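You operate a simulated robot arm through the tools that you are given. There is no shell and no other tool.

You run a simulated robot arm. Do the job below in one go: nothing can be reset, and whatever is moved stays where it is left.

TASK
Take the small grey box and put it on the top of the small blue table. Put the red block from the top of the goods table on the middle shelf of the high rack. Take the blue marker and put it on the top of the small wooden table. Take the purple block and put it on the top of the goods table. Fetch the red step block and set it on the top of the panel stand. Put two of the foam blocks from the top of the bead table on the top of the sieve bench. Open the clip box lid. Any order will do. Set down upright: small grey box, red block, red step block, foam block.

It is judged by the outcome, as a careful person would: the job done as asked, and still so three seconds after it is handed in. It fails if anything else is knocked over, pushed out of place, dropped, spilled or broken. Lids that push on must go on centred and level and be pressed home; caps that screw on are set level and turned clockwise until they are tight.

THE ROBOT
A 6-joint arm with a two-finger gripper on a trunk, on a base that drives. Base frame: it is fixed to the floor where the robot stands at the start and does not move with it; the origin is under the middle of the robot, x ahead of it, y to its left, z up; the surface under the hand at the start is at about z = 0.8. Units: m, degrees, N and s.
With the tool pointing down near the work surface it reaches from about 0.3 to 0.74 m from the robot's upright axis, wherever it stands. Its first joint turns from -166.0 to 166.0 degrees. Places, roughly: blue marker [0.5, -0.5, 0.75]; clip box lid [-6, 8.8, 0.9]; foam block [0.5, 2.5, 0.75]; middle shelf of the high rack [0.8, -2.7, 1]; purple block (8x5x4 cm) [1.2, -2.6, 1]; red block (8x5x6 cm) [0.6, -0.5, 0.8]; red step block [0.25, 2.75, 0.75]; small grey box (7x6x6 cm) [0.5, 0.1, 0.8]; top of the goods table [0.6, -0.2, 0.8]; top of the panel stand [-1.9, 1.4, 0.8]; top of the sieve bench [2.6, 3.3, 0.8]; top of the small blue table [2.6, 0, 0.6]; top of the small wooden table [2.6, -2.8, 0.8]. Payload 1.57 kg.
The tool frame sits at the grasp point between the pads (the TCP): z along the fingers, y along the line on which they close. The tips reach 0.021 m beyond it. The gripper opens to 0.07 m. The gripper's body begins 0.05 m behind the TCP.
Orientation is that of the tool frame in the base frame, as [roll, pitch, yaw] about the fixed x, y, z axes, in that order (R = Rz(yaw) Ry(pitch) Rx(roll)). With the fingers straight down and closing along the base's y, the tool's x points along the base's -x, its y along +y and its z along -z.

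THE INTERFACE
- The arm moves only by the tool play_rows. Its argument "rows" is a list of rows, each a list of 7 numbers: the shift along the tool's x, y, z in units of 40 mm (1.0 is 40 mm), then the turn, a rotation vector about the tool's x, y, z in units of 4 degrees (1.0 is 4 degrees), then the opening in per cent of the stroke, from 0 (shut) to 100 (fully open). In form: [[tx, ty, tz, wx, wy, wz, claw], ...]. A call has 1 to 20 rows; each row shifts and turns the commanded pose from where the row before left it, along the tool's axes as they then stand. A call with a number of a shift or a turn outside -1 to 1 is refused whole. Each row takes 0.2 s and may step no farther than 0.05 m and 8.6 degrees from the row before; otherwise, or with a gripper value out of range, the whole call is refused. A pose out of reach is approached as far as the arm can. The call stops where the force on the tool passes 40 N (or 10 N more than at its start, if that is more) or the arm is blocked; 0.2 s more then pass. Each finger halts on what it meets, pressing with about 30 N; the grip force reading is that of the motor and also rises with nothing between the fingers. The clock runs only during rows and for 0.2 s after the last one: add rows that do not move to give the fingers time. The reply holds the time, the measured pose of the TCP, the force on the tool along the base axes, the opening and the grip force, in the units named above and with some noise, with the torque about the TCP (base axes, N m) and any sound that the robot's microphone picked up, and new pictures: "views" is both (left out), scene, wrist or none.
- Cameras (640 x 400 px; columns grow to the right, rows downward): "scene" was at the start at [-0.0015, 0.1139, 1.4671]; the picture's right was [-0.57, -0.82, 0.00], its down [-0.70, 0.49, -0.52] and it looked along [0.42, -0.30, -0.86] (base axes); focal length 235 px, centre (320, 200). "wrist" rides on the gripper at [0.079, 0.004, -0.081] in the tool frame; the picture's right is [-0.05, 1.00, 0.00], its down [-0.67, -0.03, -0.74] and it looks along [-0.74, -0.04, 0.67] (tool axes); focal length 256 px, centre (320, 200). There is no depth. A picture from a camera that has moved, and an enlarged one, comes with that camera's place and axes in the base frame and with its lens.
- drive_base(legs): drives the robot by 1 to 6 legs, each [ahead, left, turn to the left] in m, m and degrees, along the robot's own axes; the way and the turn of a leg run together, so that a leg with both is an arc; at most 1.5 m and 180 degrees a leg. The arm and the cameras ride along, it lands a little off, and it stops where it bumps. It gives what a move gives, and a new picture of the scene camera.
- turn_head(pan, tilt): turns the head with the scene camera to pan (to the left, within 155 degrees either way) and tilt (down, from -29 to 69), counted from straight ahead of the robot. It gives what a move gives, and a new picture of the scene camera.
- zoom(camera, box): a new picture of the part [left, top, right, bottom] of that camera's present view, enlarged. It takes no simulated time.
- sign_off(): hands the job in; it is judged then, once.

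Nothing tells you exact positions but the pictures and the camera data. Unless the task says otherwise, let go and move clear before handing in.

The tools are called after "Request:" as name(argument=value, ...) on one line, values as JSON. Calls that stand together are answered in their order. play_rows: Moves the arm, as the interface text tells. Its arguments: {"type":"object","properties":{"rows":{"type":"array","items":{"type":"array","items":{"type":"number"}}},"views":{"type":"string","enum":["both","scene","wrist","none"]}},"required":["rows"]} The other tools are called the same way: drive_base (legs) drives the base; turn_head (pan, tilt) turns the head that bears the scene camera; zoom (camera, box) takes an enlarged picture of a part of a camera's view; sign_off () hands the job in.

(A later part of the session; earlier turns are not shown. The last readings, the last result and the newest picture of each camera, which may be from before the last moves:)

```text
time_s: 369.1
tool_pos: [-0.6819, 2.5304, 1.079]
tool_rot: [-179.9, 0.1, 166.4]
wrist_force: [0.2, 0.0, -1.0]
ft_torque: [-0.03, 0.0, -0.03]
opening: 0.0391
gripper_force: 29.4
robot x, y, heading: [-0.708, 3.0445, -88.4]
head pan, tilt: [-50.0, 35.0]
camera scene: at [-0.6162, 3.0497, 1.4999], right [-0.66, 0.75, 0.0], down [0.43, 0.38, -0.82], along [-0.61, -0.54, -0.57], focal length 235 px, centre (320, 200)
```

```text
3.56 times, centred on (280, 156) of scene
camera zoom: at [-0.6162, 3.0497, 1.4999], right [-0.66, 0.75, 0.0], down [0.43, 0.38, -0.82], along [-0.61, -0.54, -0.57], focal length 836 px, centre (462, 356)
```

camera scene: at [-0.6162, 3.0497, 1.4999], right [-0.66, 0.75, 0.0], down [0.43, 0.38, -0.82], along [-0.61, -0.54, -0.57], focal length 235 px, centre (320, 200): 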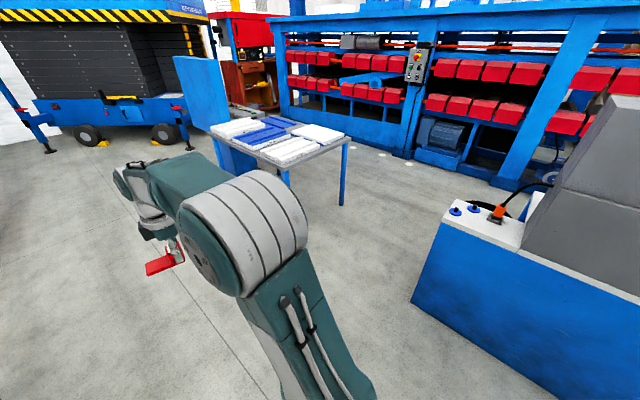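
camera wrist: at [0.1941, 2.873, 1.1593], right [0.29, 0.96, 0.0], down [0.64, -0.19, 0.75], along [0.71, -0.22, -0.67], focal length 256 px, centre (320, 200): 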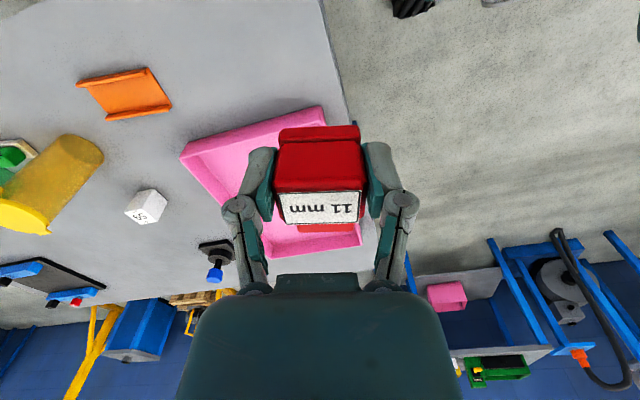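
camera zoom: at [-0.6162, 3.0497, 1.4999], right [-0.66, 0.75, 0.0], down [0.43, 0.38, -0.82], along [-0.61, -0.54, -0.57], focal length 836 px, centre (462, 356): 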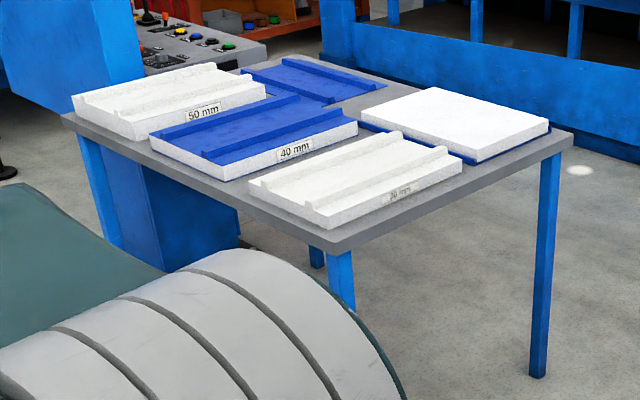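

Panels cover most of the stand; I need a closer look from its +x side to find a free patch. Driving there and facing it.

Request:
drive_base(legs=[[1.4, 0, 0], [0, 0, -91]])

Request:
turn_head(pan=5, tilt=40)

Request:
zoom(camera="scene", box=[140, 60, 440, 248])

```text
time_s: 379.9
tool_pos: [-1.1562, 1.635, 1.0791]
tool_rot: [-179.8, 0.1, 76.6]
wrist_force: [1.2, -0.2, -1.2]
ft_torque: [0.03, 0.03, -0.02]
opening: 0.0395
gripper_force: 30.0
robot x, y, heading: [-0.6439, 1.6581, -178.3]
head pan, tilt: [-50.0, 35.0]
camera scene: at [-0.6349, 1.5702, 1.4999], right [0.75, 0.67, 0.0], down [0.38, -0.43, -0.82], along [-0.54, 0.61, -0.57], focal length 235 px, centre (320, 200)
```

scene: 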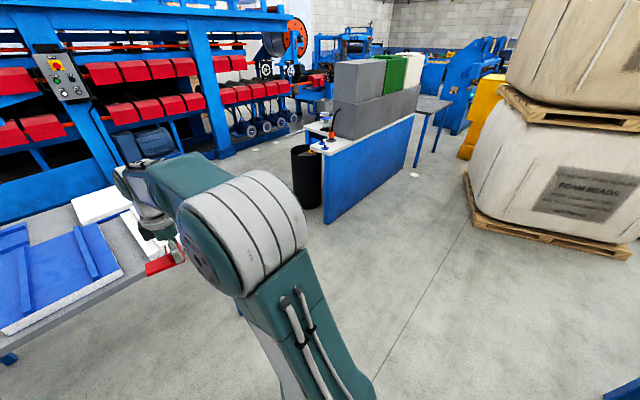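

```text
time_s: 381.1
tool_pos: [-1.1561, 1.6343, 1.0791]
tool_rot: [-179.8, 0.2, 76.7]
wrist_force: [0.0, -0.3, -0.2]
ft_torque: [-0.02, 0.03, 0.01]
opening: 0.0392
gripper_force: 30.2
robot x, y, heading: [-0.6419, 1.6583, -178.2]
head pan, tilt: [5.0, 40.0]
camera scene: at [-0.6607, 1.4945, 1.4922], right [-0.12, 0.99, 0.0], down [0.64, 0.07, -0.77], along [-0.76, -0.09, -0.64], focal length 235 px, centre (320, 200)
```

scene: 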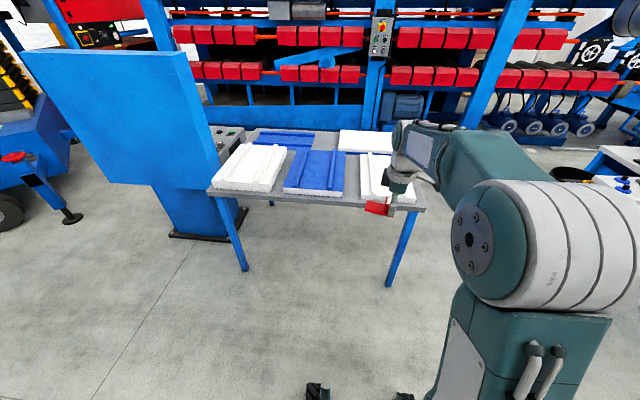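

```text
2.13 times, centred on (290, 154) of scene
camera zoom: at [-0.6607, 1.4945, 1.4922], right [-0.12, 0.99, 0.0], down [0.64, 0.07, -0.77], along [-0.76, -0.09, -0.64], focal length 500 px, centre (384, 298)
```

zoom: 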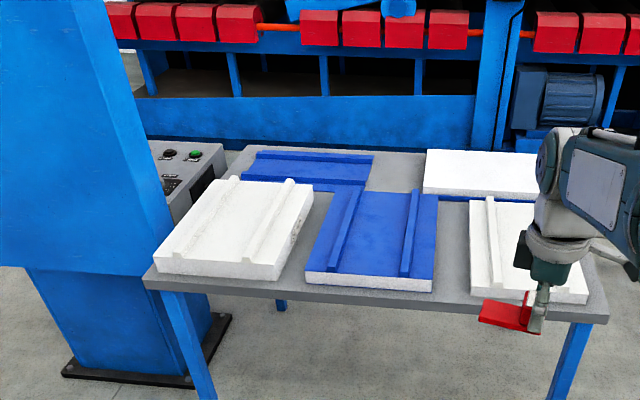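

The best free patch is the ~8 cm wide lane between the 40 mm and 30 mm panels (y≈1.50–1.585). I'll turn the gripper so the block's long axis lies along that lane, and drive closer.

Request:
play_rows(rows=[[0, 0, 0, 0, 0, 0.96, 0], [0, 0, 0, 0, 0, 0.96, 0], [0, 0, 0, 0, 0, 0.96, 0], [0, 0, 0, 0, 0, 0.96, 0], [0, 0, 0, 0, 0, 0.96, 0], [0, 0, 0, 0, 0, 0.96, 0], [0, 0, 0, 0, 0, 0.96, 0], [0, 0, 0, 0, 0, 0.96, 0], [0, 0, 0, 0, 0, 0.96, 0], [0, 0, 0, 0, 0, 0.96, 0], [0, 0, 0, 0, 0, 0.96, 0], [0, 0, 0, 0, 0, 0.96, 0], [0, 0, 0, 0, 0, 0.96, 0], [0, 0, 0, 0, 0, 0.96, 0], [0, 0, 0, 0, 0, 0.96, 0], [0, 0, 0, 0, 0, 0.96, 0], [0, 0, 0, 0, 0, 0.96, 0], [0, 0, 0, 0, 0, 0.96, 0], [0, 0, 0, 0, 0, 0.96, 0], [0, 0, 0, 0, 0, 0.96, 0]], views="none")

Request:
drive_base(legs=[[0.34, 0, -1.8]])

Request:
turn_head(pan=0, tilt=50)

Request:
zoom(camera="scene", box=[200, 60, 440, 210])

Request:
play_rows(rows=[[0, 0, 0, 0, 0, 0, 0]], views="wrist")

```text
time_s: 385.3
tool_pos: [-1.1564, 1.6344, 1.0784]
tool_rot: [179.9, 0.2, -0.3]
wrist_force: [-0.5, 0.4, -1.5]
ft_torque: [0.0, -0.04, -0.01]
opening: 0.0393
gripper_force: 30.0
robot x, y, heading: [-0.638, 1.6602, -178.3]
head pan, tilt: [5.0, 40.0]
```

```text
time_s: 387.6
tool_pos: [-1.4975, 1.6504, 1.0776]
tool_rot: [179.9, 0.3, -2.5]
wrist_force: [-0.4, 0.4, -1.1]
ft_torque: [0.01, -0.02, -0.02]
opening: 0.0392
gripper_force: 29.5
robot x, y, heading: [-0.9818, 1.6532, 179.4]
head pan, tilt: [5.0, 40.0]
camera scene: at [-1.0087, 1.4917, 1.4922], right [-0.08, 1.0, 0.0], down [0.64, 0.05, -0.77], along [-0.76, -0.06, -0.64], focal length 235 px, centre (320, 200)
```

scene: 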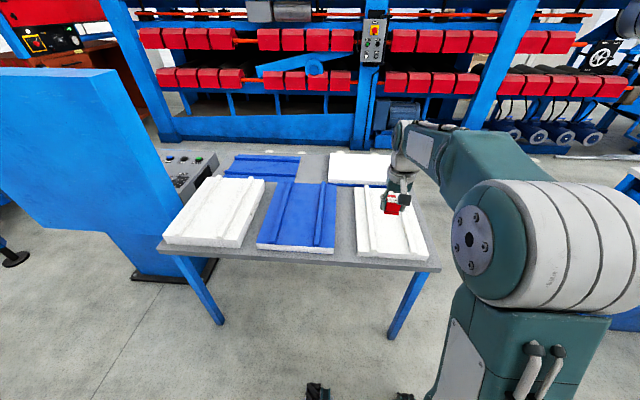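

```text
time_s: 388.3
tool_pos: [-1.4977, 1.6493, 1.0794]
tool_rot: [179.9, 0.4, -2.4]
wrist_force: [-0.6, 0.3, -0.2]
ft_torque: [-0.01, -0.01, -0.02]
opening: 0.0393
gripper_force: 30.5
robot x, y, heading: [-0.984, 1.6531, 179.4]
head pan, tilt: [0.0, 50.0]
camera scene: at [-1.001, 1.4991, 1.4781], right [0.01, 1.0, 0.0], down [0.77, -0.01, -0.64], along [-0.64, 0.01, -0.77], focal length 235 px, centre (320, 200)
```

scene: 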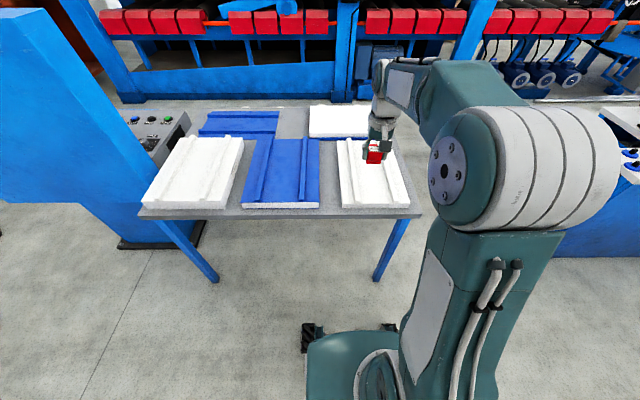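

```text
2.67 times, centred on (320, 135) of scene
camera zoom: at [-1.001, 1.4991, 1.4781], right [0.01, 1.0, 0.0], down [0.77, -0.01, -0.64], along [-0.64, 0.01, -0.77], focal length 627 px, centre (320, 373)
```

zoom: 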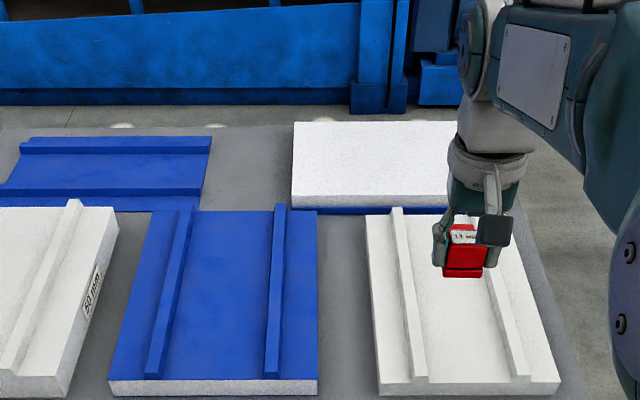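

```text
time_s: 388.7
tool_pos: [-1.4989, 1.6498, 1.079]
tool_rot: [179.9, 0.3, -2.4]
wrist_force: [0.5, -0.2, -0.8]
ft_torque: [-0.02, 0.02, -0.02]
opening: 0.0395
gripper_force: 30.1
robot x, y, heading: [-0.9815, 1.6528, 179.4]
head pan, tilt: [0.0, 50.0]
camera wrist: at [-1.4181, 1.6429, 1.1594], right [-0.09, -1.0, 0.0], down [-0.66, 0.06, 0.75], along [-0.74, 0.07, -0.66], focal length 256 px, centre (320, 200)
```

wrist: 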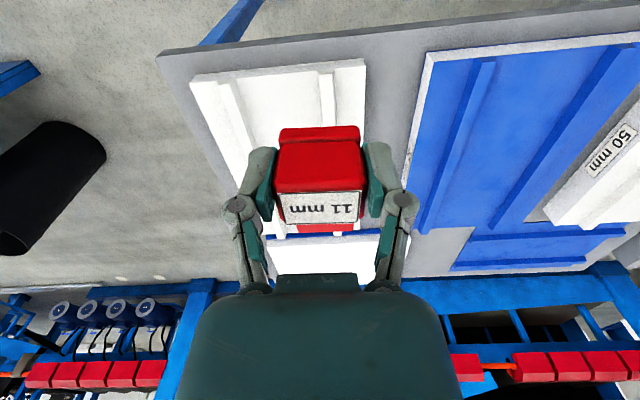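

The lane is about 8.4 cm wide centred near y≈1.55. I'll bring the block above it at x≈−1.61 and check alignment with the wrist view.

Request:
play_rows(rows=[[0, 0, 0, 0, 0, -0.6, 0], [-0.56, 0.5, 0, 0, 0, 0, 0], [-0.56, 0.5, 0, 0, 0, 0, 0], [-0.56, 0.5, 0.3, 0, 0, 0, 0], [-0.56, 0.5, 0.6, 0, 0, 0, 0], [-0.56, 0.5, 0.6, 0, 0, 0, 0], [0, 0, 0.8, 0, 0, 0, 0], [0, 0, 0, 0, 0, 0, 0]])

Request:
zoom(camera="wrist", box=[180, 40, 460, 215])

Request:
zoom(camera="scene", box=[260, 100, 420, 200])

```text
time_s: 390.5
tool_pos: [-1.6101, 1.5491, 0.9867]
tool_rot: [-180.0, 0.2, 0.0]
wrist_force: [0.4, 0.1, -0.6]
ft_torque: [0.0, -0.03, 0.01]
opening: 0.0394
gripper_force: 29.7
robot x, y, heading: [-0.9832, 1.6545, 179.3]
head pan, tilt: [0.0, 50.0]
camera scene: at [-1.0017, 1.4985, 1.478], right [0.01, 1.0, 0.0], down [0.77, -0.01, -0.64], along [-0.64, 0.01, -0.77], focal length 235 px, centre (320, 200)
camera wrist: at [-1.5296, 1.5449, 1.0682], right [-0.05, -1.0, 0.0], down [-0.66, 0.04, 0.75], along [-0.75, 0.04, -0.66], focal length 256 px, centre (320, 200)
```

scene: 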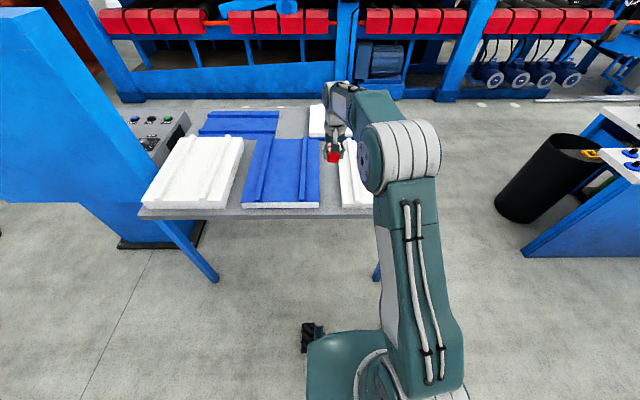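
wrist: 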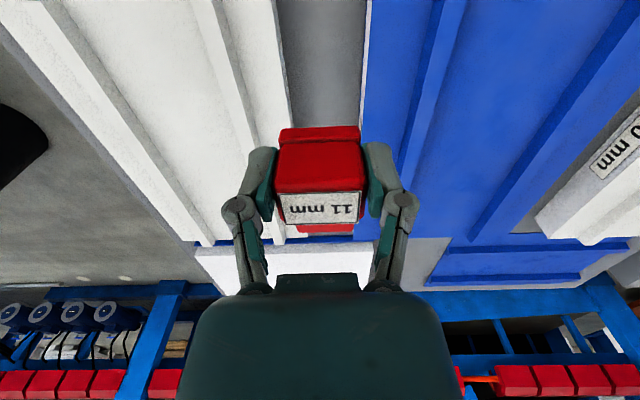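

```text
2.29 times, centred on (320, 128) of wrist
camera zoom: at [-1.5296, 1.5449, 1.0682], right [-0.05, -1.0, 0.0], down [-0.66, 0.04, 0.75], along [-0.75, 0.04, -0.66], focal length 585 px, centre (320, 366)
```

zoom: 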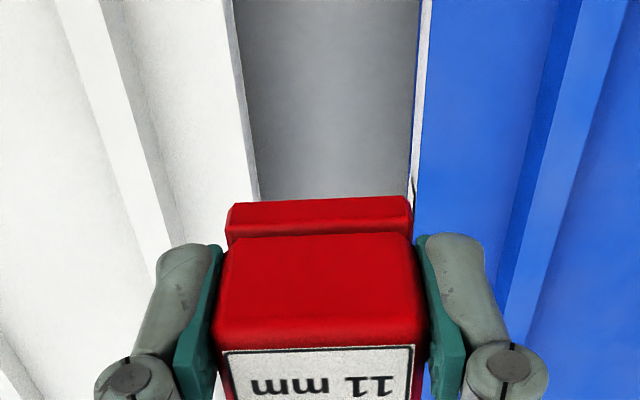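

```text
4.00 times, centred on (340, 150) of scene
camera zoom: at [-1.0017, 1.4985, 1.478], right [0.01, 1.0, 0.0], down [0.77, -0.01, -0.64], along [-0.64, 0.01, -0.77], focal length 940 px, centre (240, 400)
```

zoom: 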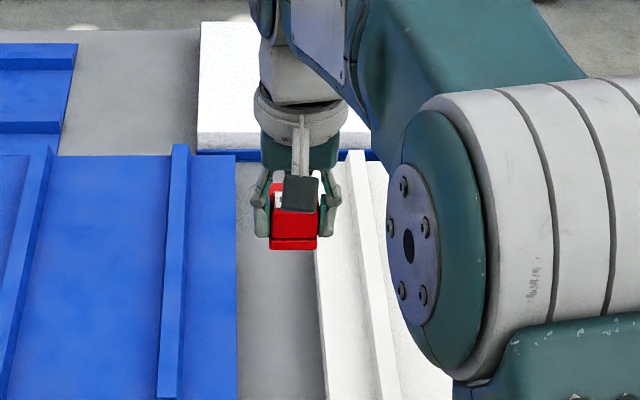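

Lane centre is y≈1.546 and the fingers fit within it. Shifting 3 mm and lowering.

Request:
play_rows(rows=[[0, 0.075, 0.6, 0, 0, 0, 0], [0, 0, 0.8, 0, 0, 0, 0], [0, 0, 0.8, 0, 0, 0, 0], [0, 0, 0.8, 0, 0, 0, 0], [0, 0, 0, 0, 0, 0, 0]])

Request:
zoom(camera="wrist", box=[180, 40, 460, 215])

Request:
zoom(camera="scene", box=[260, 100, 420, 200])

```text
time_s: 391.7
tool_pos: [-1.6113, 1.5477, 0.8688]
tool_rot: [-179.9, 0.3, 0.1]
wrist_force: [0.7, 0.4, -1.1]
ft_torque: [-0.02, 0.0, -0.02]
opening: 0.0393
gripper_force: 29.8
robot x, y, heading: [-0.9811, 1.657, 179.7]
head pan, tilt: [0.0, 50.0]
camera scene: at [-1.0018, 1.4984, 1.478], right [0.01, 1.0, 0.0], down [0.77, -0.01, -0.64], along [-0.64, 0.01, -0.77], focal length 235 px, centre (320, 200)
camera wrist: at [-1.5313, 1.5445, 0.9499], right [-0.05, -1.0, 0.0], down [-0.66, 0.04, 0.75], along [-0.75, 0.04, -0.66], focal length 256 px, centre (320, 200)
```

scene: 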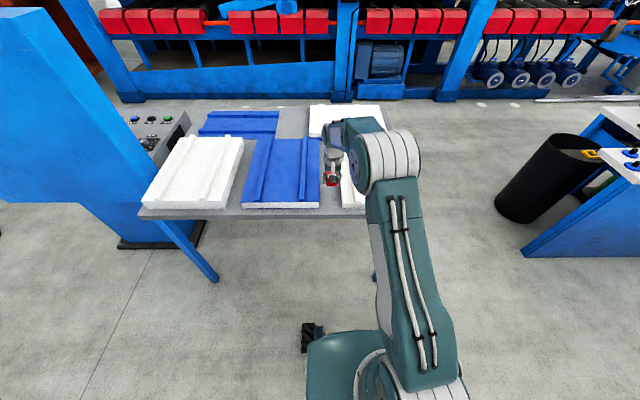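
wrist: 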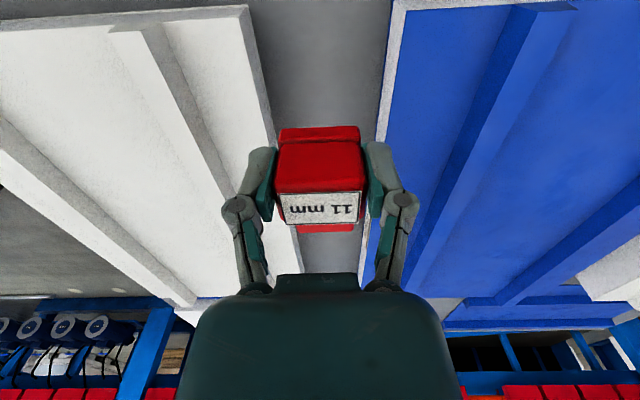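

```text
2.29 times, centred on (320, 128) of wrist
camera zoom: at [-1.5313, 1.5445, 0.9499], right [-0.05, -1.0, 0.0], down [-0.66, 0.04, 0.75], along [-0.75, 0.04, -0.66], focal length 585 px, centre (320, 366)
```

zoom: 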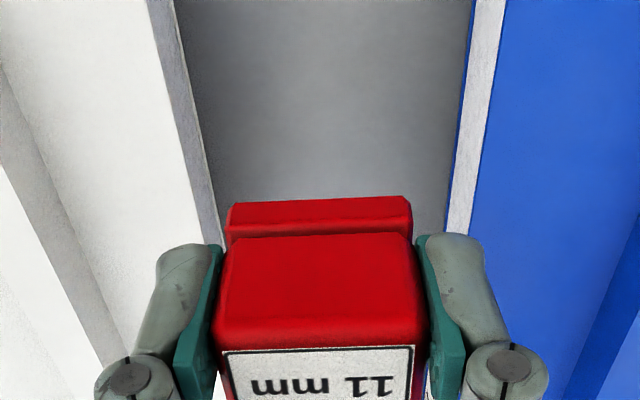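

```text
4.00 times, centred on (340, 150) of scene
camera zoom: at [-1.0018, 1.4984, 1.478], right [0.01, 1.0, 0.0], down [0.77, -0.01, -0.64], along [-0.64, 0.01, -0.77], focal length 940 px, centre (240, 400)
```

zoom: 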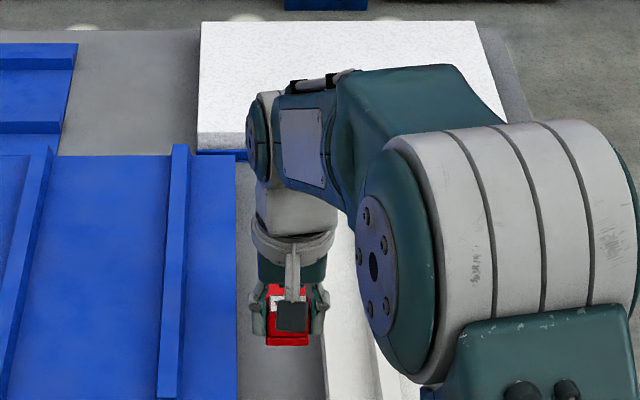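

Well aligned in the lane. Lowering the last part in steps.

Request:
play_rows(rows=[[0, 0, 0.6, 0, 0, 0, 0], [0, 0, 0.5, 0, 0, 0, 0], [0, 0, 0.2, 0, 0, 0, 0], [0, 0, 0, 0, 0, 0, 0]], views="none")

Request:
play_rows(rows=[[0, 0, 0.12, 0, 0, 0, 0], [0, 0, 0, 0, 0, 0, 0]], views="none")

Request:
play_rows(rows=[[0, 0, 0.08, 0, 0, 0, 0], [0, 0, 0, 0, 0, 0, 0]], views="none")

```text
time_s: 392.7
tool_pos: [-1.6125, 1.5466, 0.815]
tool_rot: [180.0, 0.2, 0.0]
wrist_force: [-0.6, -0.3, -1.0]
ft_torque: [0.0, -0.02, -0.01]
opening: 0.0391
gripper_force: 30.2
robot x, y, heading: [-0.9818, 1.6544, 179.6]
head pan, tilt: [0.0, 50.0]
```

```text
time_s: 393.3
tool_pos: [-1.6133, 1.5479, 0.8097]
tool_rot: [180.0, 0.3, 0.0]
wrist_force: [-0.4, -1.3, -0.7]
ft_torque: [-0.02, -0.02, -0.02]
opening: 0.0394
gripper_force: 30.0
robot x, y, heading: [-0.9843, 1.6564, 179.4]
head pan, tilt: [0.0, 50.0]
```

```text
time_s: 393.9
tool_pos: [-1.6127, 1.5471, 0.8073]
tool_rot: [179.9, 0.2, -0.1]
wrist_force: [-0.5, 0.4, -0.1]
ft_torque: [-0.05, 0.0, 0.01]
opening: 0.0394
gripper_force: 30.2
robot x, y, heading: [-0.9809, 1.6525, 179.6]
head pan, tilt: [0.0, 50.0]
```

Request:
play_rows(rows=[[0, 0, 0.08, 0, 0, 0, 0], [0, 0, 0, 0, 0, 0, 0]], views="none")

Request:
play_rows(rows=[[0, 0, 0.06, 0, 0, 0, 0], [0, 0, 0, 0, 0, 0, 0]], views="none")

Request:
play_rows(rows=[[0, 0, 0.06, 0, 0, 0, 0], [0, 0, 0, 0, 0, 0, 0]], views="none")

```text
time_s: 394.5
tool_pos: [-1.6125, 1.5479, 0.8037]
tool_rot: [180.0, 0.3, 0.1]
wrist_force: [0.7, 0.6, -1.1]
ft_torque: [0.02, -0.05, 0.03]
opening: 0.0392
gripper_force: 29.8
robot x, y, heading: [-0.9815, 1.6572, 179.5]
head pan, tilt: [0.0, 50.0]
```

```text
time_s: 395.1
tool_pos: [-1.6131, 1.5465, 0.8014]
tool_rot: [-180.0, 0.3, 0.0]
wrist_force: [0.1, -0.3, -0.9]
ft_torque: [-0.01, -0.06, -0.03]
opening: 0.0392
gripper_force: 29.8
robot x, y, heading: [-0.9763, 1.6544, 179.6]
head pan, tilt: [0.0, 50.0]
```

```text
time_s: 395.7
tool_pos: [-1.6104, 1.5469, 0.7986]
tool_rot: [-180.0, 0.3, 0.0]
wrist_force: [0.7, -1.4, -1.4]
ft_torque: [0.01, -0.05, 0.03]
opening: 0.0394
gripper_force: 29.5
robot x, y, heading: [-0.9844, 1.6567, 179.5]
head pan, tilt: [0.0, 50.0]
```

Request:
play_rows(rows=[[0, 0, 0.06, 0, 0, 0, 0], [0, 0, 0, 0, 0, 0, 0]], views="none")

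Request:
play_rows(rows=[[0, 0, 0.06, 0, 0, 0, 0], [0, 0, 0, 0, 0, 0, 0]], views="none")

Request:
play_rows(rows=[[0, 0, 0.06, 0, 0, 0, 0], [0, 0, 0, 0, 0, 0, 0]], views="none")

```text
time_s: 396.3
tool_pos: [-1.6121, 1.5465, 0.7971]
tool_rot: [180.0, 0.2, 0.0]
wrist_force: [-0.9, -0.4, -1.1]
ft_torque: [0.04, -0.02, 0.0]
opening: 0.0392
gripper_force: 30.2
robot x, y, heading: [-0.9826, 1.6561, 179.4]
head pan, tilt: [0.0, 50.0]
```

```text
time_s: 396.9
tool_pos: [-1.6122, 1.5459, 0.7928]
tool_rot: [-179.9, 0.4, 0.0]
wrist_force: [-1.1, 0.6, -1.2]
ft_torque: [0.02, -0.04, 0.0]
opening: 0.0392
gripper_force: 30.2
robot x, y, heading: [-0.9778, 1.6521, 179.4]
head pan, tilt: [0.0, 50.0]
```

```text
time_s: 397.5
tool_pos: [-1.6119, 1.5465, 0.7921]
tool_rot: [180.0, 0.4, 0.1]
wrist_force: [-0.2, 0.5, -0.5]
ft_torque: [-0.01, 0.0, 0.02]
opening: 0.0392
gripper_force: 29.9
robot x, y, heading: [-0.9866, 1.6551, 179.5]
head pan, tilt: [0.0, 50.0]
```

Still free; continuing down in small steps.

Request:
play_rows(rows=[[0, 0, 0.08, 0, 0, 0, 0], [0, 0, 0, 0, 0, 0, 0]], views="none")

Request:
play_rows(rows=[[0, 0, 0.08, 0, 0, 0, 0], [0, 0, 0, 0, 0, 0, 0]], views="none")

Request:
play_rows(rows=[[0, 0, 0.08, 0, 0, 0, 0], [0, 0, 0, 0, 0, 0, 0]], views="wrist")

```text
time_s: 398.1
tool_pos: [-1.6117, 1.5472, 0.7891]
tool_rot: [-180.0, 0.3, -0.1]
wrist_force: [-0.3, 0.5, -1.0]
ft_torque: [0.02, -0.05, 0.0]
opening: 0.0395
gripper_force: 30.1
robot x, y, heading: [-0.9871, 1.6521, 179.4]
head pan, tilt: [0.0, 50.0]
```

```text
time_s: 398.7
tool_pos: [-1.6115, 1.547, 0.7867]
tool_rot: [180.0, 0.3, 0.0]
wrist_force: [1.5, 0.5, -1.6]
ft_torque: [0.03, -0.04, 0.01]
opening: 0.0395
gripper_force: 30.2
robot x, y, heading: [-0.9823, 1.656, 179.2]
head pan, tilt: [0.0, 50.0]
```

```text
time_s: 399.3
tool_pos: [-1.6097, 1.5465, 0.7846]
tool_rot: [-180.0, 0.3, 0.0]
wrist_force: [0.8, -0.2, -1.2]
ft_torque: [-0.01, -0.03, -0.01]
opening: 0.0394
gripper_force: 30.3
robot x, y, heading: [-0.9804, 1.6535, 179.4]
head pan, tilt: [0.0, 50.0]
camera wrist: at [-1.5307, 1.5427, 0.8639], right [-0.05, -1.0, 0.0], down [-0.66, 0.04, 0.75], along [-0.75, 0.04, -0.66], focal length 256 px, centre (320, 200)
```

wrist: 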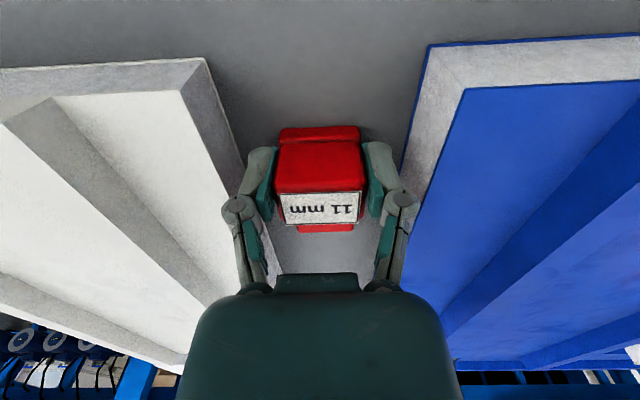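

The stand's surface works out at z≈0.74–0.75, so contact should come in about a centimetre. Continuing.

Request:
play_rows(rows=[[0, 0, 0.08, 0, 0, 0, 0], [0, 0, 0, 0, 0, 0, 0]], views="none")

Request:
play_rows(rows=[[0, 0, 0.08, 0, 0, 0, 0], [0, 0, 0, 0, 0, 0, 0]], views="none")

Request:
play_rows(rows=[[0, 0, 0.06, 0, 0, 0, 0], [0, 0, 0, 0, 0, 0, 0]], views="none")

Request:
play_rows(rows=[[0, 0, 0.06, 0, 0, 0, 0], [0, 0, 0, 0, 0, 0, 0]], views="none")

```text
time_s: 399.9
tool_pos: [-1.6112, 1.5467, 0.7828]
tool_rot: [179.9, 0.4, -0.1]
wrist_force: [6.5, 0.0, 22.1]
ft_torque: [0.09, -0.42, 0.05]
opening: 0.0392
gripper_force: 29.9
robot x, y, heading: [-0.9797, 1.6543, 179.5]
head pan, tilt: [0.0, 50.0]
```

```text
time_s: 400.5
tool_pos: [-1.612, 1.5467, 0.7777]
tool_rot: [179.9, 0.5, 0.0]
wrist_force: [-3.9, -0.2, 27.7]
ft_torque: [0.01, 0.16, 0.01]
opening: 0.0398
gripper_force: 30.0
robot x, y, heading: [-0.9856, 1.6525, 179.5]
head pan, tilt: [0.0, 50.0]
```

```text
time_s: 400.9
tool_pos: [-1.6134, 1.5456, 0.7783]
tool_rot: [179.9, 0.7, 0.0]
wrist_force: [4.7, 2.0, 10.9]
ft_torque: [-0.03, -0.27, 0.03]
opening: 0.0394
gripper_force: 29.9
robot x, y, heading: [-0.9849, 1.654, 179.2]
head pan, tilt: [0.0, 50.0]
stopped in row 2: the force on the tool passed its limit at 41 N (the readings are from after the stop); the commanded pose is now the measured one
```

```text
time_s: 401.5
tool_pos: [-1.615, 1.5466, 0.7776]
tool_rot: [179.8, 0.9, 0.0]
wrist_force: [5.8, 0.4, 35.0]
ft_torque: [0.09, -0.31, -0.03]
opening: 0.0393
gripper_force: 29.7
robot x, y, heading: [-0.9825, 1.6531, 179.8]
head pan, tilt: [0.0, 50.0]
```

It has contacted (z≈0.78). I'll ease back up 2–3 mm to remove the pressure and check force before releasing.

Request:
play_rows(rows=[[0, 0, -0.07, 0, 0, 0, 0], [0, 0, 0, 0, 0, 0, 0]], views="wrist")

Request:
zoom(camera="wrist", box=[200, 80, 440, 230])

```text
time_s: 402.1
tool_pos: [-1.6169, 1.5466, 0.777]
tool_rot: [180.0, 0.7, 0.0]
wrist_force: [-5.6, -3.3, 16.3]
ft_torque: [-0.06, 0.74, 0.04]
opening: 0.0393
gripper_force: 30.1
robot x, y, heading: [-0.9857, 1.6566, 179.3]
head pan, tilt: [0.0, 50.0]
camera wrist: at [-1.5335, 1.5423, 0.8576], right [-0.05, -1.0, 0.0], down [-0.66, 0.04, 0.75], along [-0.75, 0.04, -0.66], focal length 256 px, centre (320, 200)
```

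wrist: 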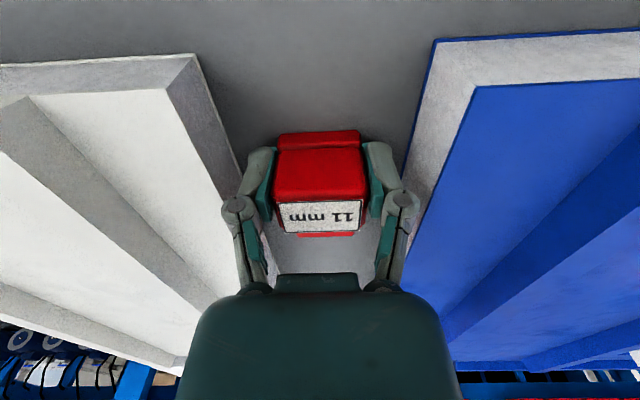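

```text
2.67 times, centred on (320, 155) of wrist
camera zoom: at [-1.5335, 1.5423, 0.8576], right [-0.05, -1.0, 0.0], down [-0.66, 0.04, 0.75], along [-0.75, 0.04, -0.66], focal length 683 px, centre (320, 320)
```

zoom: 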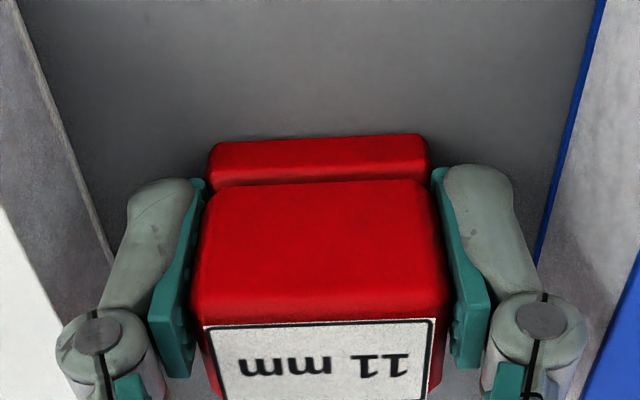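

Request:
play_rows(rows=[[0, 0, -0.06, 0, 0, 0, 0], [0, 0, 0, 0, 0, 0, 0]], views="none")

```text
time_s: 402.7
tool_pos: [-1.6117, 1.5471, 0.7775]
tool_rot: [179.9, 0.3, -0.1]
wrist_force: [0.0, -0.6, -0.3]
ft_torque: [0.03, 0.01, 0.03]
opening: 0.0394
gripper_force: 29.7
robot x, y, heading: [-0.9817, 1.6497, 179.7]
head pan, tilt: [0.0, 50.0]
```

No force left now, so the block is just resting. Opening only about 1 cm within the lane, then rising straight up.

Request:
play_rows(rows=[[0, 0, 0, 0, 0, 0, 62], [0, 0, 0, 0, 0, 0, 70], [0, 0, 0, 0, 0, 0, 70], [0, 0, -0.2, 0, 0, 0, 70], [0, 0, -0.5, 0, 0, 0, 70], [0, 0, -0.9, 0, 0, 0, 70], [0, 0, -0.9, 0, 0, 0, 70], [0, 0, -0.9, 0, 0, 0, 70], [0, 0, -0.9, 0, 0, 0, 70], [0, 0, -0.9, 0, 0, 0, 70], [0, 0, -0.9, 0, 0, 0, 70], [0, 0, 0, 0, 0, 0, 70]])

Request:
zoom(camera="wrist", box=[200, 0, 440, 150])

Request:
zoom(camera="scene", box=[260, 120, 420, 220])

```text
time_s: 405.3
tool_pos: [-1.6105, 1.5458, 1.0234]
tool_rot: [179.9, 0.5, 0.1]
wrist_force: [0.1, 0.2, -0.2]
ft_torque: [0.03, 0.0, 0.0]
opening: 0.0491
gripper_force: 0.1
robot x, y, heading: [-0.9831, 1.6523, 179.7]
head pan, tilt: [0.0, 50.0]
camera scene: at [-1.0017, 1.4985, 1.478], right [0.01, 1.0, 0.0], down [0.77, -0.01, -0.64], along [-0.64, 0.01, -0.77], focal length 235 px, centre (320, 200)
camera wrist: at [-1.5301, 1.541, 1.1036], right [-0.05, -1.0, 0.0], down [-0.66, 0.04, 0.75], along [-0.75, 0.04, -0.66], focal length 256 px, centre (320, 200)
```

scene: 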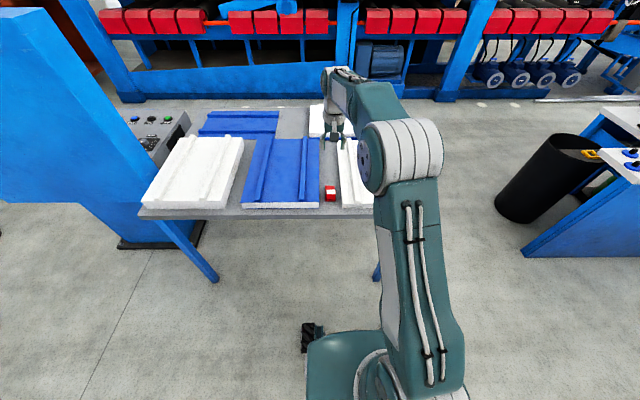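
wrist: 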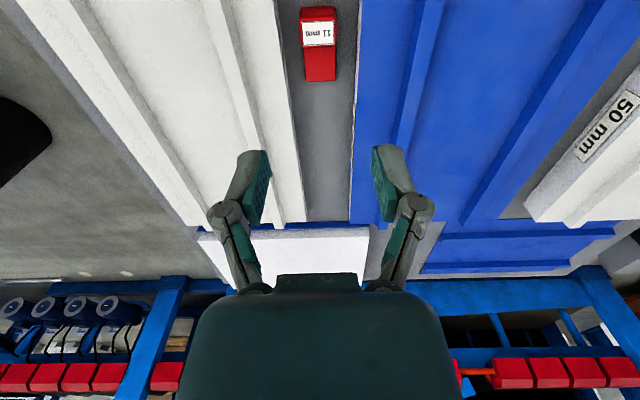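

```text
2.67 times, centred on (320, 75) of wrist
camera zoom: at [-1.5301, 1.541, 1.1036], right [-0.05, -1.0, 0.0], down [-0.66, 0.04, 0.75], along [-0.75, 0.04, -0.66], focal length 683 px, centre (320, 533)
```

zoom: 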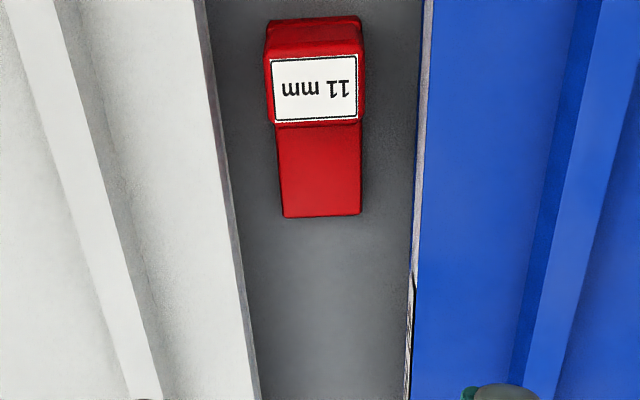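

```text
4.00 times, centred on (340, 170) of scene
camera zoom: at [-1.0017, 1.4985, 1.478], right [0.01, 1.0, 0.0], down [0.77, -0.01, -0.64], along [-0.64, 0.01, -0.77], focal length 940 px, centre (240, 320)
```

zoom: 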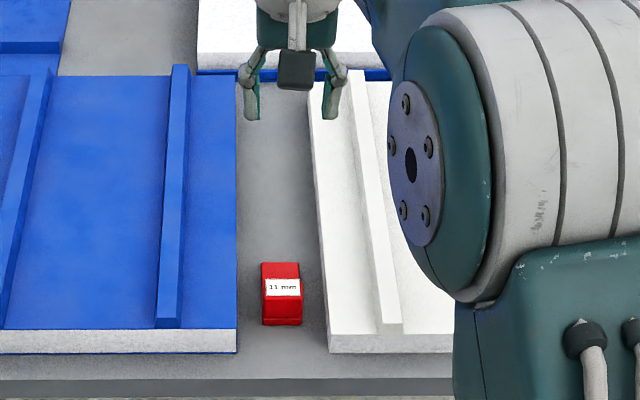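

The red step block stands upright in the lane, panels undisturbed. Last: the clip box lid far off at (−6, 8.8). I'll pull the arm in, back away and look for a route.

Request:
play_rows(rows=[[0.9, 0, -0.6, 0, 0, 0, 70], [0.9, 0, -0.6, 0, 0, 0, 70], [0.9, 0, 0, 0, 0, 0, 70], [0.9, 0, 0, 0, 0, 0, 70], [0.9, 0, 0, 0, 0, 0, 70], [0, 0, 0, 0, 0, 0, 50]], views="none")

Request:
drive_base(legs=[[-0.35, 0, 0], [0, -1.0, 0], [0, -0.4, 0]])

Request:
turn_head(pan=-50, tilt=15)

Request:
turn_head(pan=-90, tilt=15)

```text
time_s: 406.7
tool_pos: [-1.4312, 1.5467, 1.0697]
tool_rot: [179.9, 0.7, 0.1]
wrist_force: [-0.1, -0.3, -0.1]
ft_torque: [-0.02, -0.04, 0.01]
opening: 0.0349
gripper_force: 0.1
robot x, y, heading: [-0.981, 1.6522, 179.7]
head pan, tilt: [0.0, 50.0]
```

```text
time_s: 415.8
tool_pos: [-1.082, 2.9203, 1.069]
tool_rot: [-179.8, 0.6, 0.6]
wrist_force: [0.0, -0.8, 0.4]
ft_torque: [0.06, -0.01, 0.02]
opening: 0.0346
gripper_force: 0.1
robot x, y, heading: [-0.6318, 3.037, -180.0]
head pan, tilt: [0.0, 50.0]
camera scene: at [-0.6502, 2.8742, 1.4773], right [0.0, 1.0, 0.01], down [0.77, 0.01, -0.64], along [-0.64, 0.0, -0.77], focal length 235 px, centre (320, 200)
```

scene: 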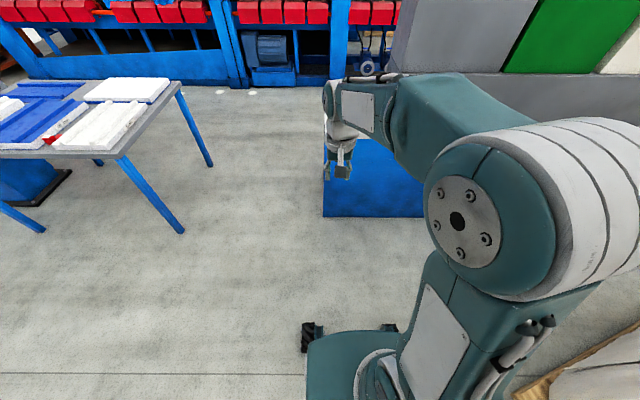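

```text
time_s: 417.0
tool_pos: [-1.0825, 2.9258, 1.0682]
tool_rot: [179.9, 0.7, 0.7]
wrist_force: [-0.4, 0.0, 1.1]
ft_torque: [-0.01, 0.01, 0.0]
opening: 0.035
gripper_force: 0.0
robot x, y, heading: [-0.6325, 3.0373, -179.8]
head pan, tilt: [-50.0, 15.0]
camera scene: at [-0.6335, 2.9534, 1.5318], right [0.76, 0.65, 0.0], down [0.17, -0.2, -0.97], along [-0.62, 0.74, -0.26], focal length 235 px, centre (320, 200)
```

scene: 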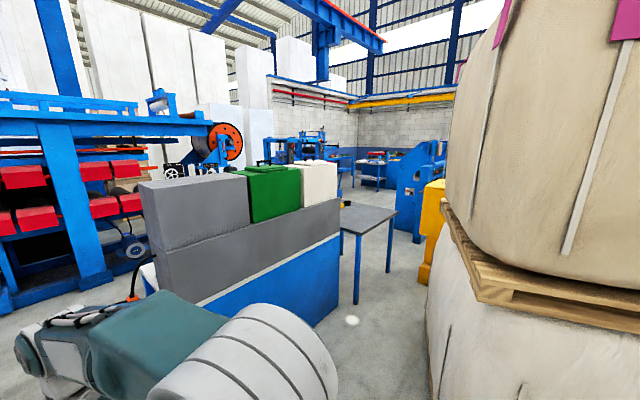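

```text
time_s: 418.0
tool_pos: [-1.0826, 2.9237, 1.0695]
tool_rot: [179.9, 0.5, 0.7]
wrist_force: [0.5, 0.6, -0.6]
ft_torque: [-0.02, 0.01, -0.02]
opening: 0.0347
gripper_force: 0.0
robot x, y, heading: [-0.6309, 3.0393, -180.0]
head pan, tilt: [-90.0, 15.0]
camera scene: at [-0.5736, 2.9744, 1.5319], right [1.0, 0.0, 0.0], down [0.0, -0.26, -0.97], along [0.0, 0.97, -0.26], focal length 235 px, centre (320, 200)
```

scene: 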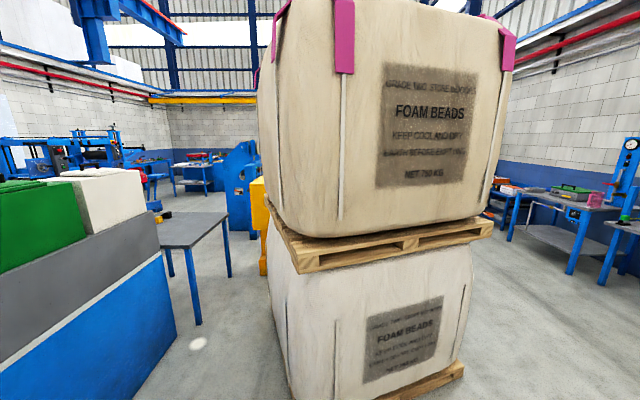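

The gap by the bag pallet is too tight, but the lane between the panel stand (y<1.92) and the low wall (y>2.9) leads to a wider lane in front of the red rack. I'll go through at y≈2.42.

Request:
drive_base(legs=[[0, 0.62, 0], [1.1, 0, 0]])

Request:
turn_head(pan=-45, tilt=25)

Request:
turn_head(pan=-80, tilt=20)

```text
time_s: 426.8
tool_pos: [-2.1831, 2.2837, 1.0699]
tool_rot: [179.9, 0.6, 1.3]
wrist_force: [0.0, 0.0, 0.4]
ft_torque: [0.03, -0.02, 0.03]
opening: 0.035
gripper_force: 0.0
robot x, y, heading: [-1.7356, 2.3997, -179.1]
head pan, tilt: [-90.0, 15.0]
camera scene: at [-1.6744, 2.3411, 1.5319], right [1.0, 0.02, 0.0], down [0.0, -0.26, -0.97], along [-0.01, 0.97, -0.26], focal length 235 px, centre (320, 200)
```

scene: 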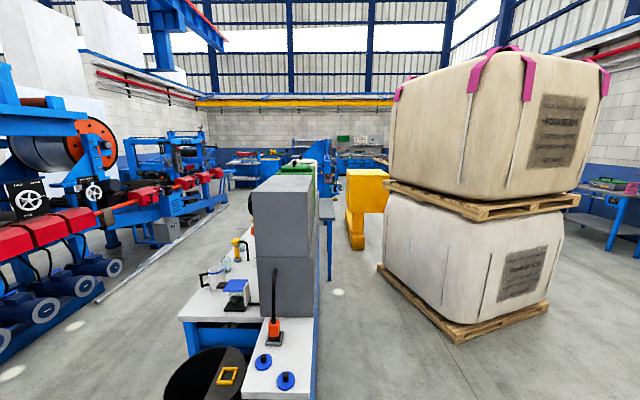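

```text
time_s: 427.9
tool_pos: [-2.182, 2.2857, 1.0682]
tool_rot: [179.9, 0.7, 1.4]
wrist_force: [0.8, 0.2, 0.5]
ft_torque: [-0.03, -0.04, -0.02]
opening: 0.0348
gripper_force: 0.0
robot x, y, heading: [-1.7352, 2.4028, -179.1]
head pan, tilt: [-45.0, 25.0]
camera scene: at [-1.739, 2.3119, 1.5156], right [0.7, 0.72, 0.0], down [0.3, -0.29, -0.91], along [-0.65, 0.63, -0.42], focal length 235 px, centre (320, 200)
```

scene: 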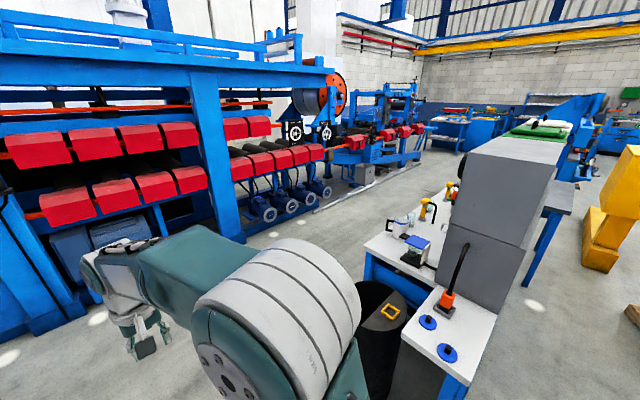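

```text
time_s: 428.9
tool_pos: [-2.1825, 2.2844, 1.0692]
tool_rot: [180.0, 0.5, 1.4]
wrist_force: [0.4, 0.4, 0.2]
ft_torque: [0.02, 0.0, -0.01]
opening: 0.0352
gripper_force: 0.1
robot x, y, heading: [-1.7337, 2.4022, -178.8]
head pan, tilt: [-80.0, 20.0]
camera scene: at [-1.6906, 2.3392, 1.5238], right [0.98, 0.19, 0.0], down [0.07, -0.33, -0.94], along [-0.18, 0.92, -0.34], focal length 235 px, centre (320, 200)
```

scene: 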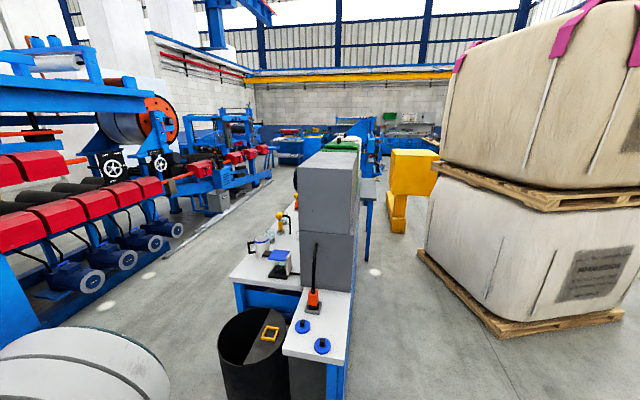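

A wide lane (x≈−3.85…−2.5) runs along the machine line toward the far end. I'll drive into it and turn to face +y.

Request:
drive_base(legs=[[1.2, 0, 0], [0, 0, -90], [0, 0.22, 0]])

Request:
turn_head(pan=15, tilt=15)

```text
time_s: 440.2
tool_pos: [-3.2618, 2.8411, 1.0705]
tool_rot: [179.5, 0.7, -90.5]
wrist_force: [0.2, 0.1, -0.3]
ft_torque: [0.0, 0.0, -0.01]
opening: 0.035
gripper_force: 0.0
robot x, y, heading: [-3.1676, 2.3898, 89.0]
head pan, tilt: [-80.0, 20.0]
camera scene: at [-3.2194, 2.3489, 1.5241], right [0.16, -0.99, 0.0], down [-0.34, -0.05, -0.94], along [0.93, 0.15, -0.35], focal length 235 px, centre (320, 200)
```

scene: 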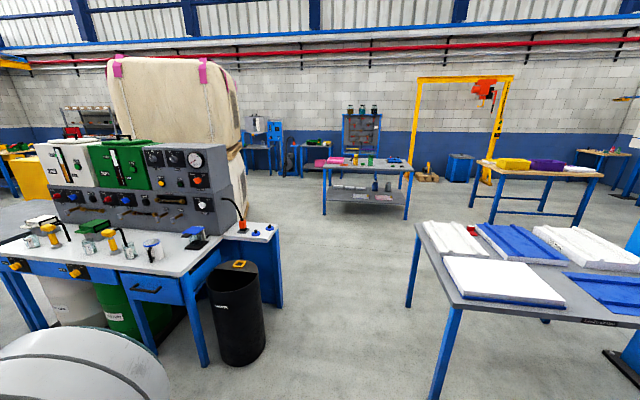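

```text
time_s: 441.9
tool_pos: [-3.2685, 2.8411, 1.0684]
tool_rot: [179.8, 0.5, -90.5]
wrist_force: [-0.2, 1.0, 0.6]
ft_torque: [-0.01, 0.02, -0.02]
opening: 0.035
gripper_force: 0.1
robot x, y, heading: [-3.1678, 2.3926, 88.9]
head pan, tilt: [15.0, 15.0]
camera scene: at [-3.344, 2.4252, 1.5317], right [0.97, 0.24, 0.0], down [0.06, -0.25, -0.97], along [-0.23, 0.94, -0.26], focal length 235 px, centre (320, 200)
```

scene: 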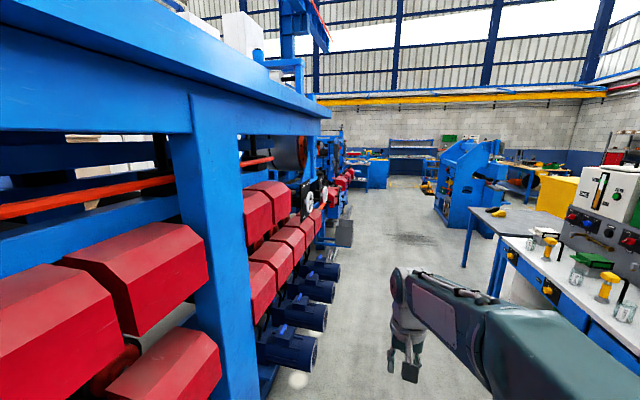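

The lane ahead is clear. Driving along it.

Request:
drive_base(legs=[[0, -0.2, 1], [1.5, 0, 0], [1.5, 0, 0], [0.8, 0, 0]])

Request:
turn_head(pan=35, tilt=15)

Request:
turn_head(pan=5, tilt=15)

```text
time_s: 461.4
tool_pos: [-3.0683, 6.6204, 1.0694]
tool_rot: [180.0, 0.6, -89.2]
wrist_force: [0.0, 0.3, 0.4]
ft_torque: [0.0, -0.04, 0.0]
opening: 0.035
gripper_force: 0.0
robot x, y, heading: [-2.9555, 6.1757, 90.5]
head pan, tilt: [15.0, 15.0]
camera scene: at [-3.1337, 6.2021, 1.5317], right [0.96, 0.26, 0.0], down [0.07, -0.25, -0.97], along [-0.25, 0.93, -0.26], focal length 235 px, centre (320, 200)
```

scene: 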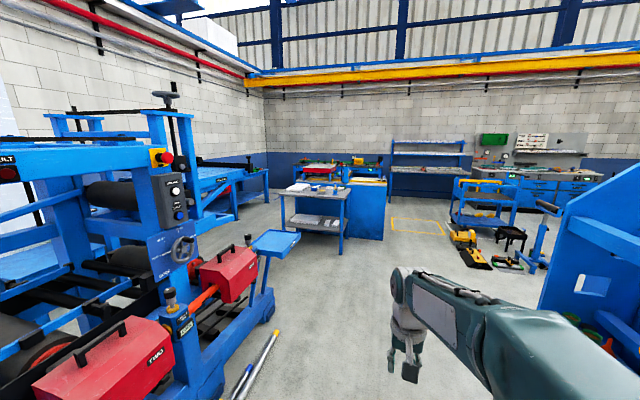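

```text
time_s: 462.3
tool_pos: [-3.0675, 6.6203, 1.0691]
tool_rot: [179.8, 0.7, -89.1]
wrist_force: [-0.2, -0.3, 0.3]
ft_torque: [0.01, 0.01, -0.02]
opening: 0.0353
gripper_force: 0.0
robot x, y, heading: [-2.9591, 6.1712, 90.1]
head pan, tilt: [35.0, 15.0]
camera scene: at [-3.1631, 6.1882, 1.5317], right [0.82, 0.58, 0.0], down [0.15, -0.21, -0.97], along [-0.56, 0.79, -0.26], focal length 235 px, centre (320, 200)
```

scene: 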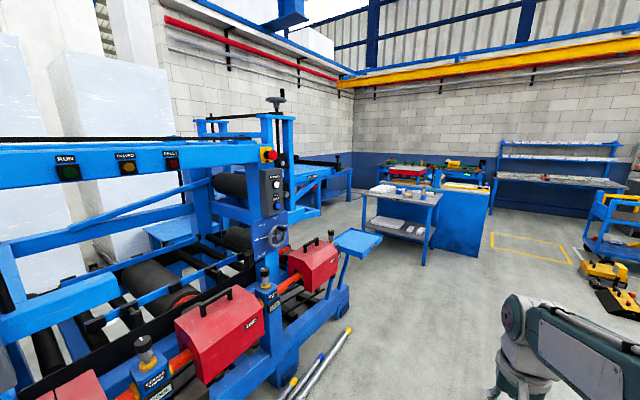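

```text
time_s: 463.2
tool_pos: [-3.0683, 6.6204, 1.0692]
tool_rot: [179.9, 0.6, -89.2]
wrist_force: [0.4, 0.7, -0.5]
ft_torque: [-0.02, 0.0, 0.0]
opening: 0.0347
gripper_force: 0.1
robot x, y, heading: [-2.9586, 6.1709, 90.3]
head pan, tilt: [5.0, 15.0]
camera scene: at [-3.1179, 6.205, 1.5317], right [1.0, 0.09, 0.0], down [0.03, -0.26, -0.97], along [-0.09, 0.96, -0.26], focal length 235 px, centre (320, 200)
```

scene: 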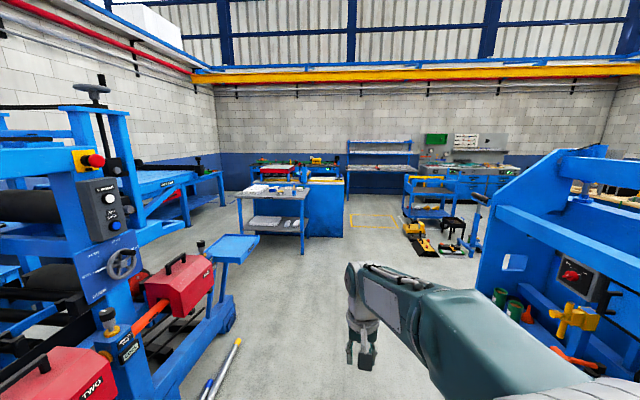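

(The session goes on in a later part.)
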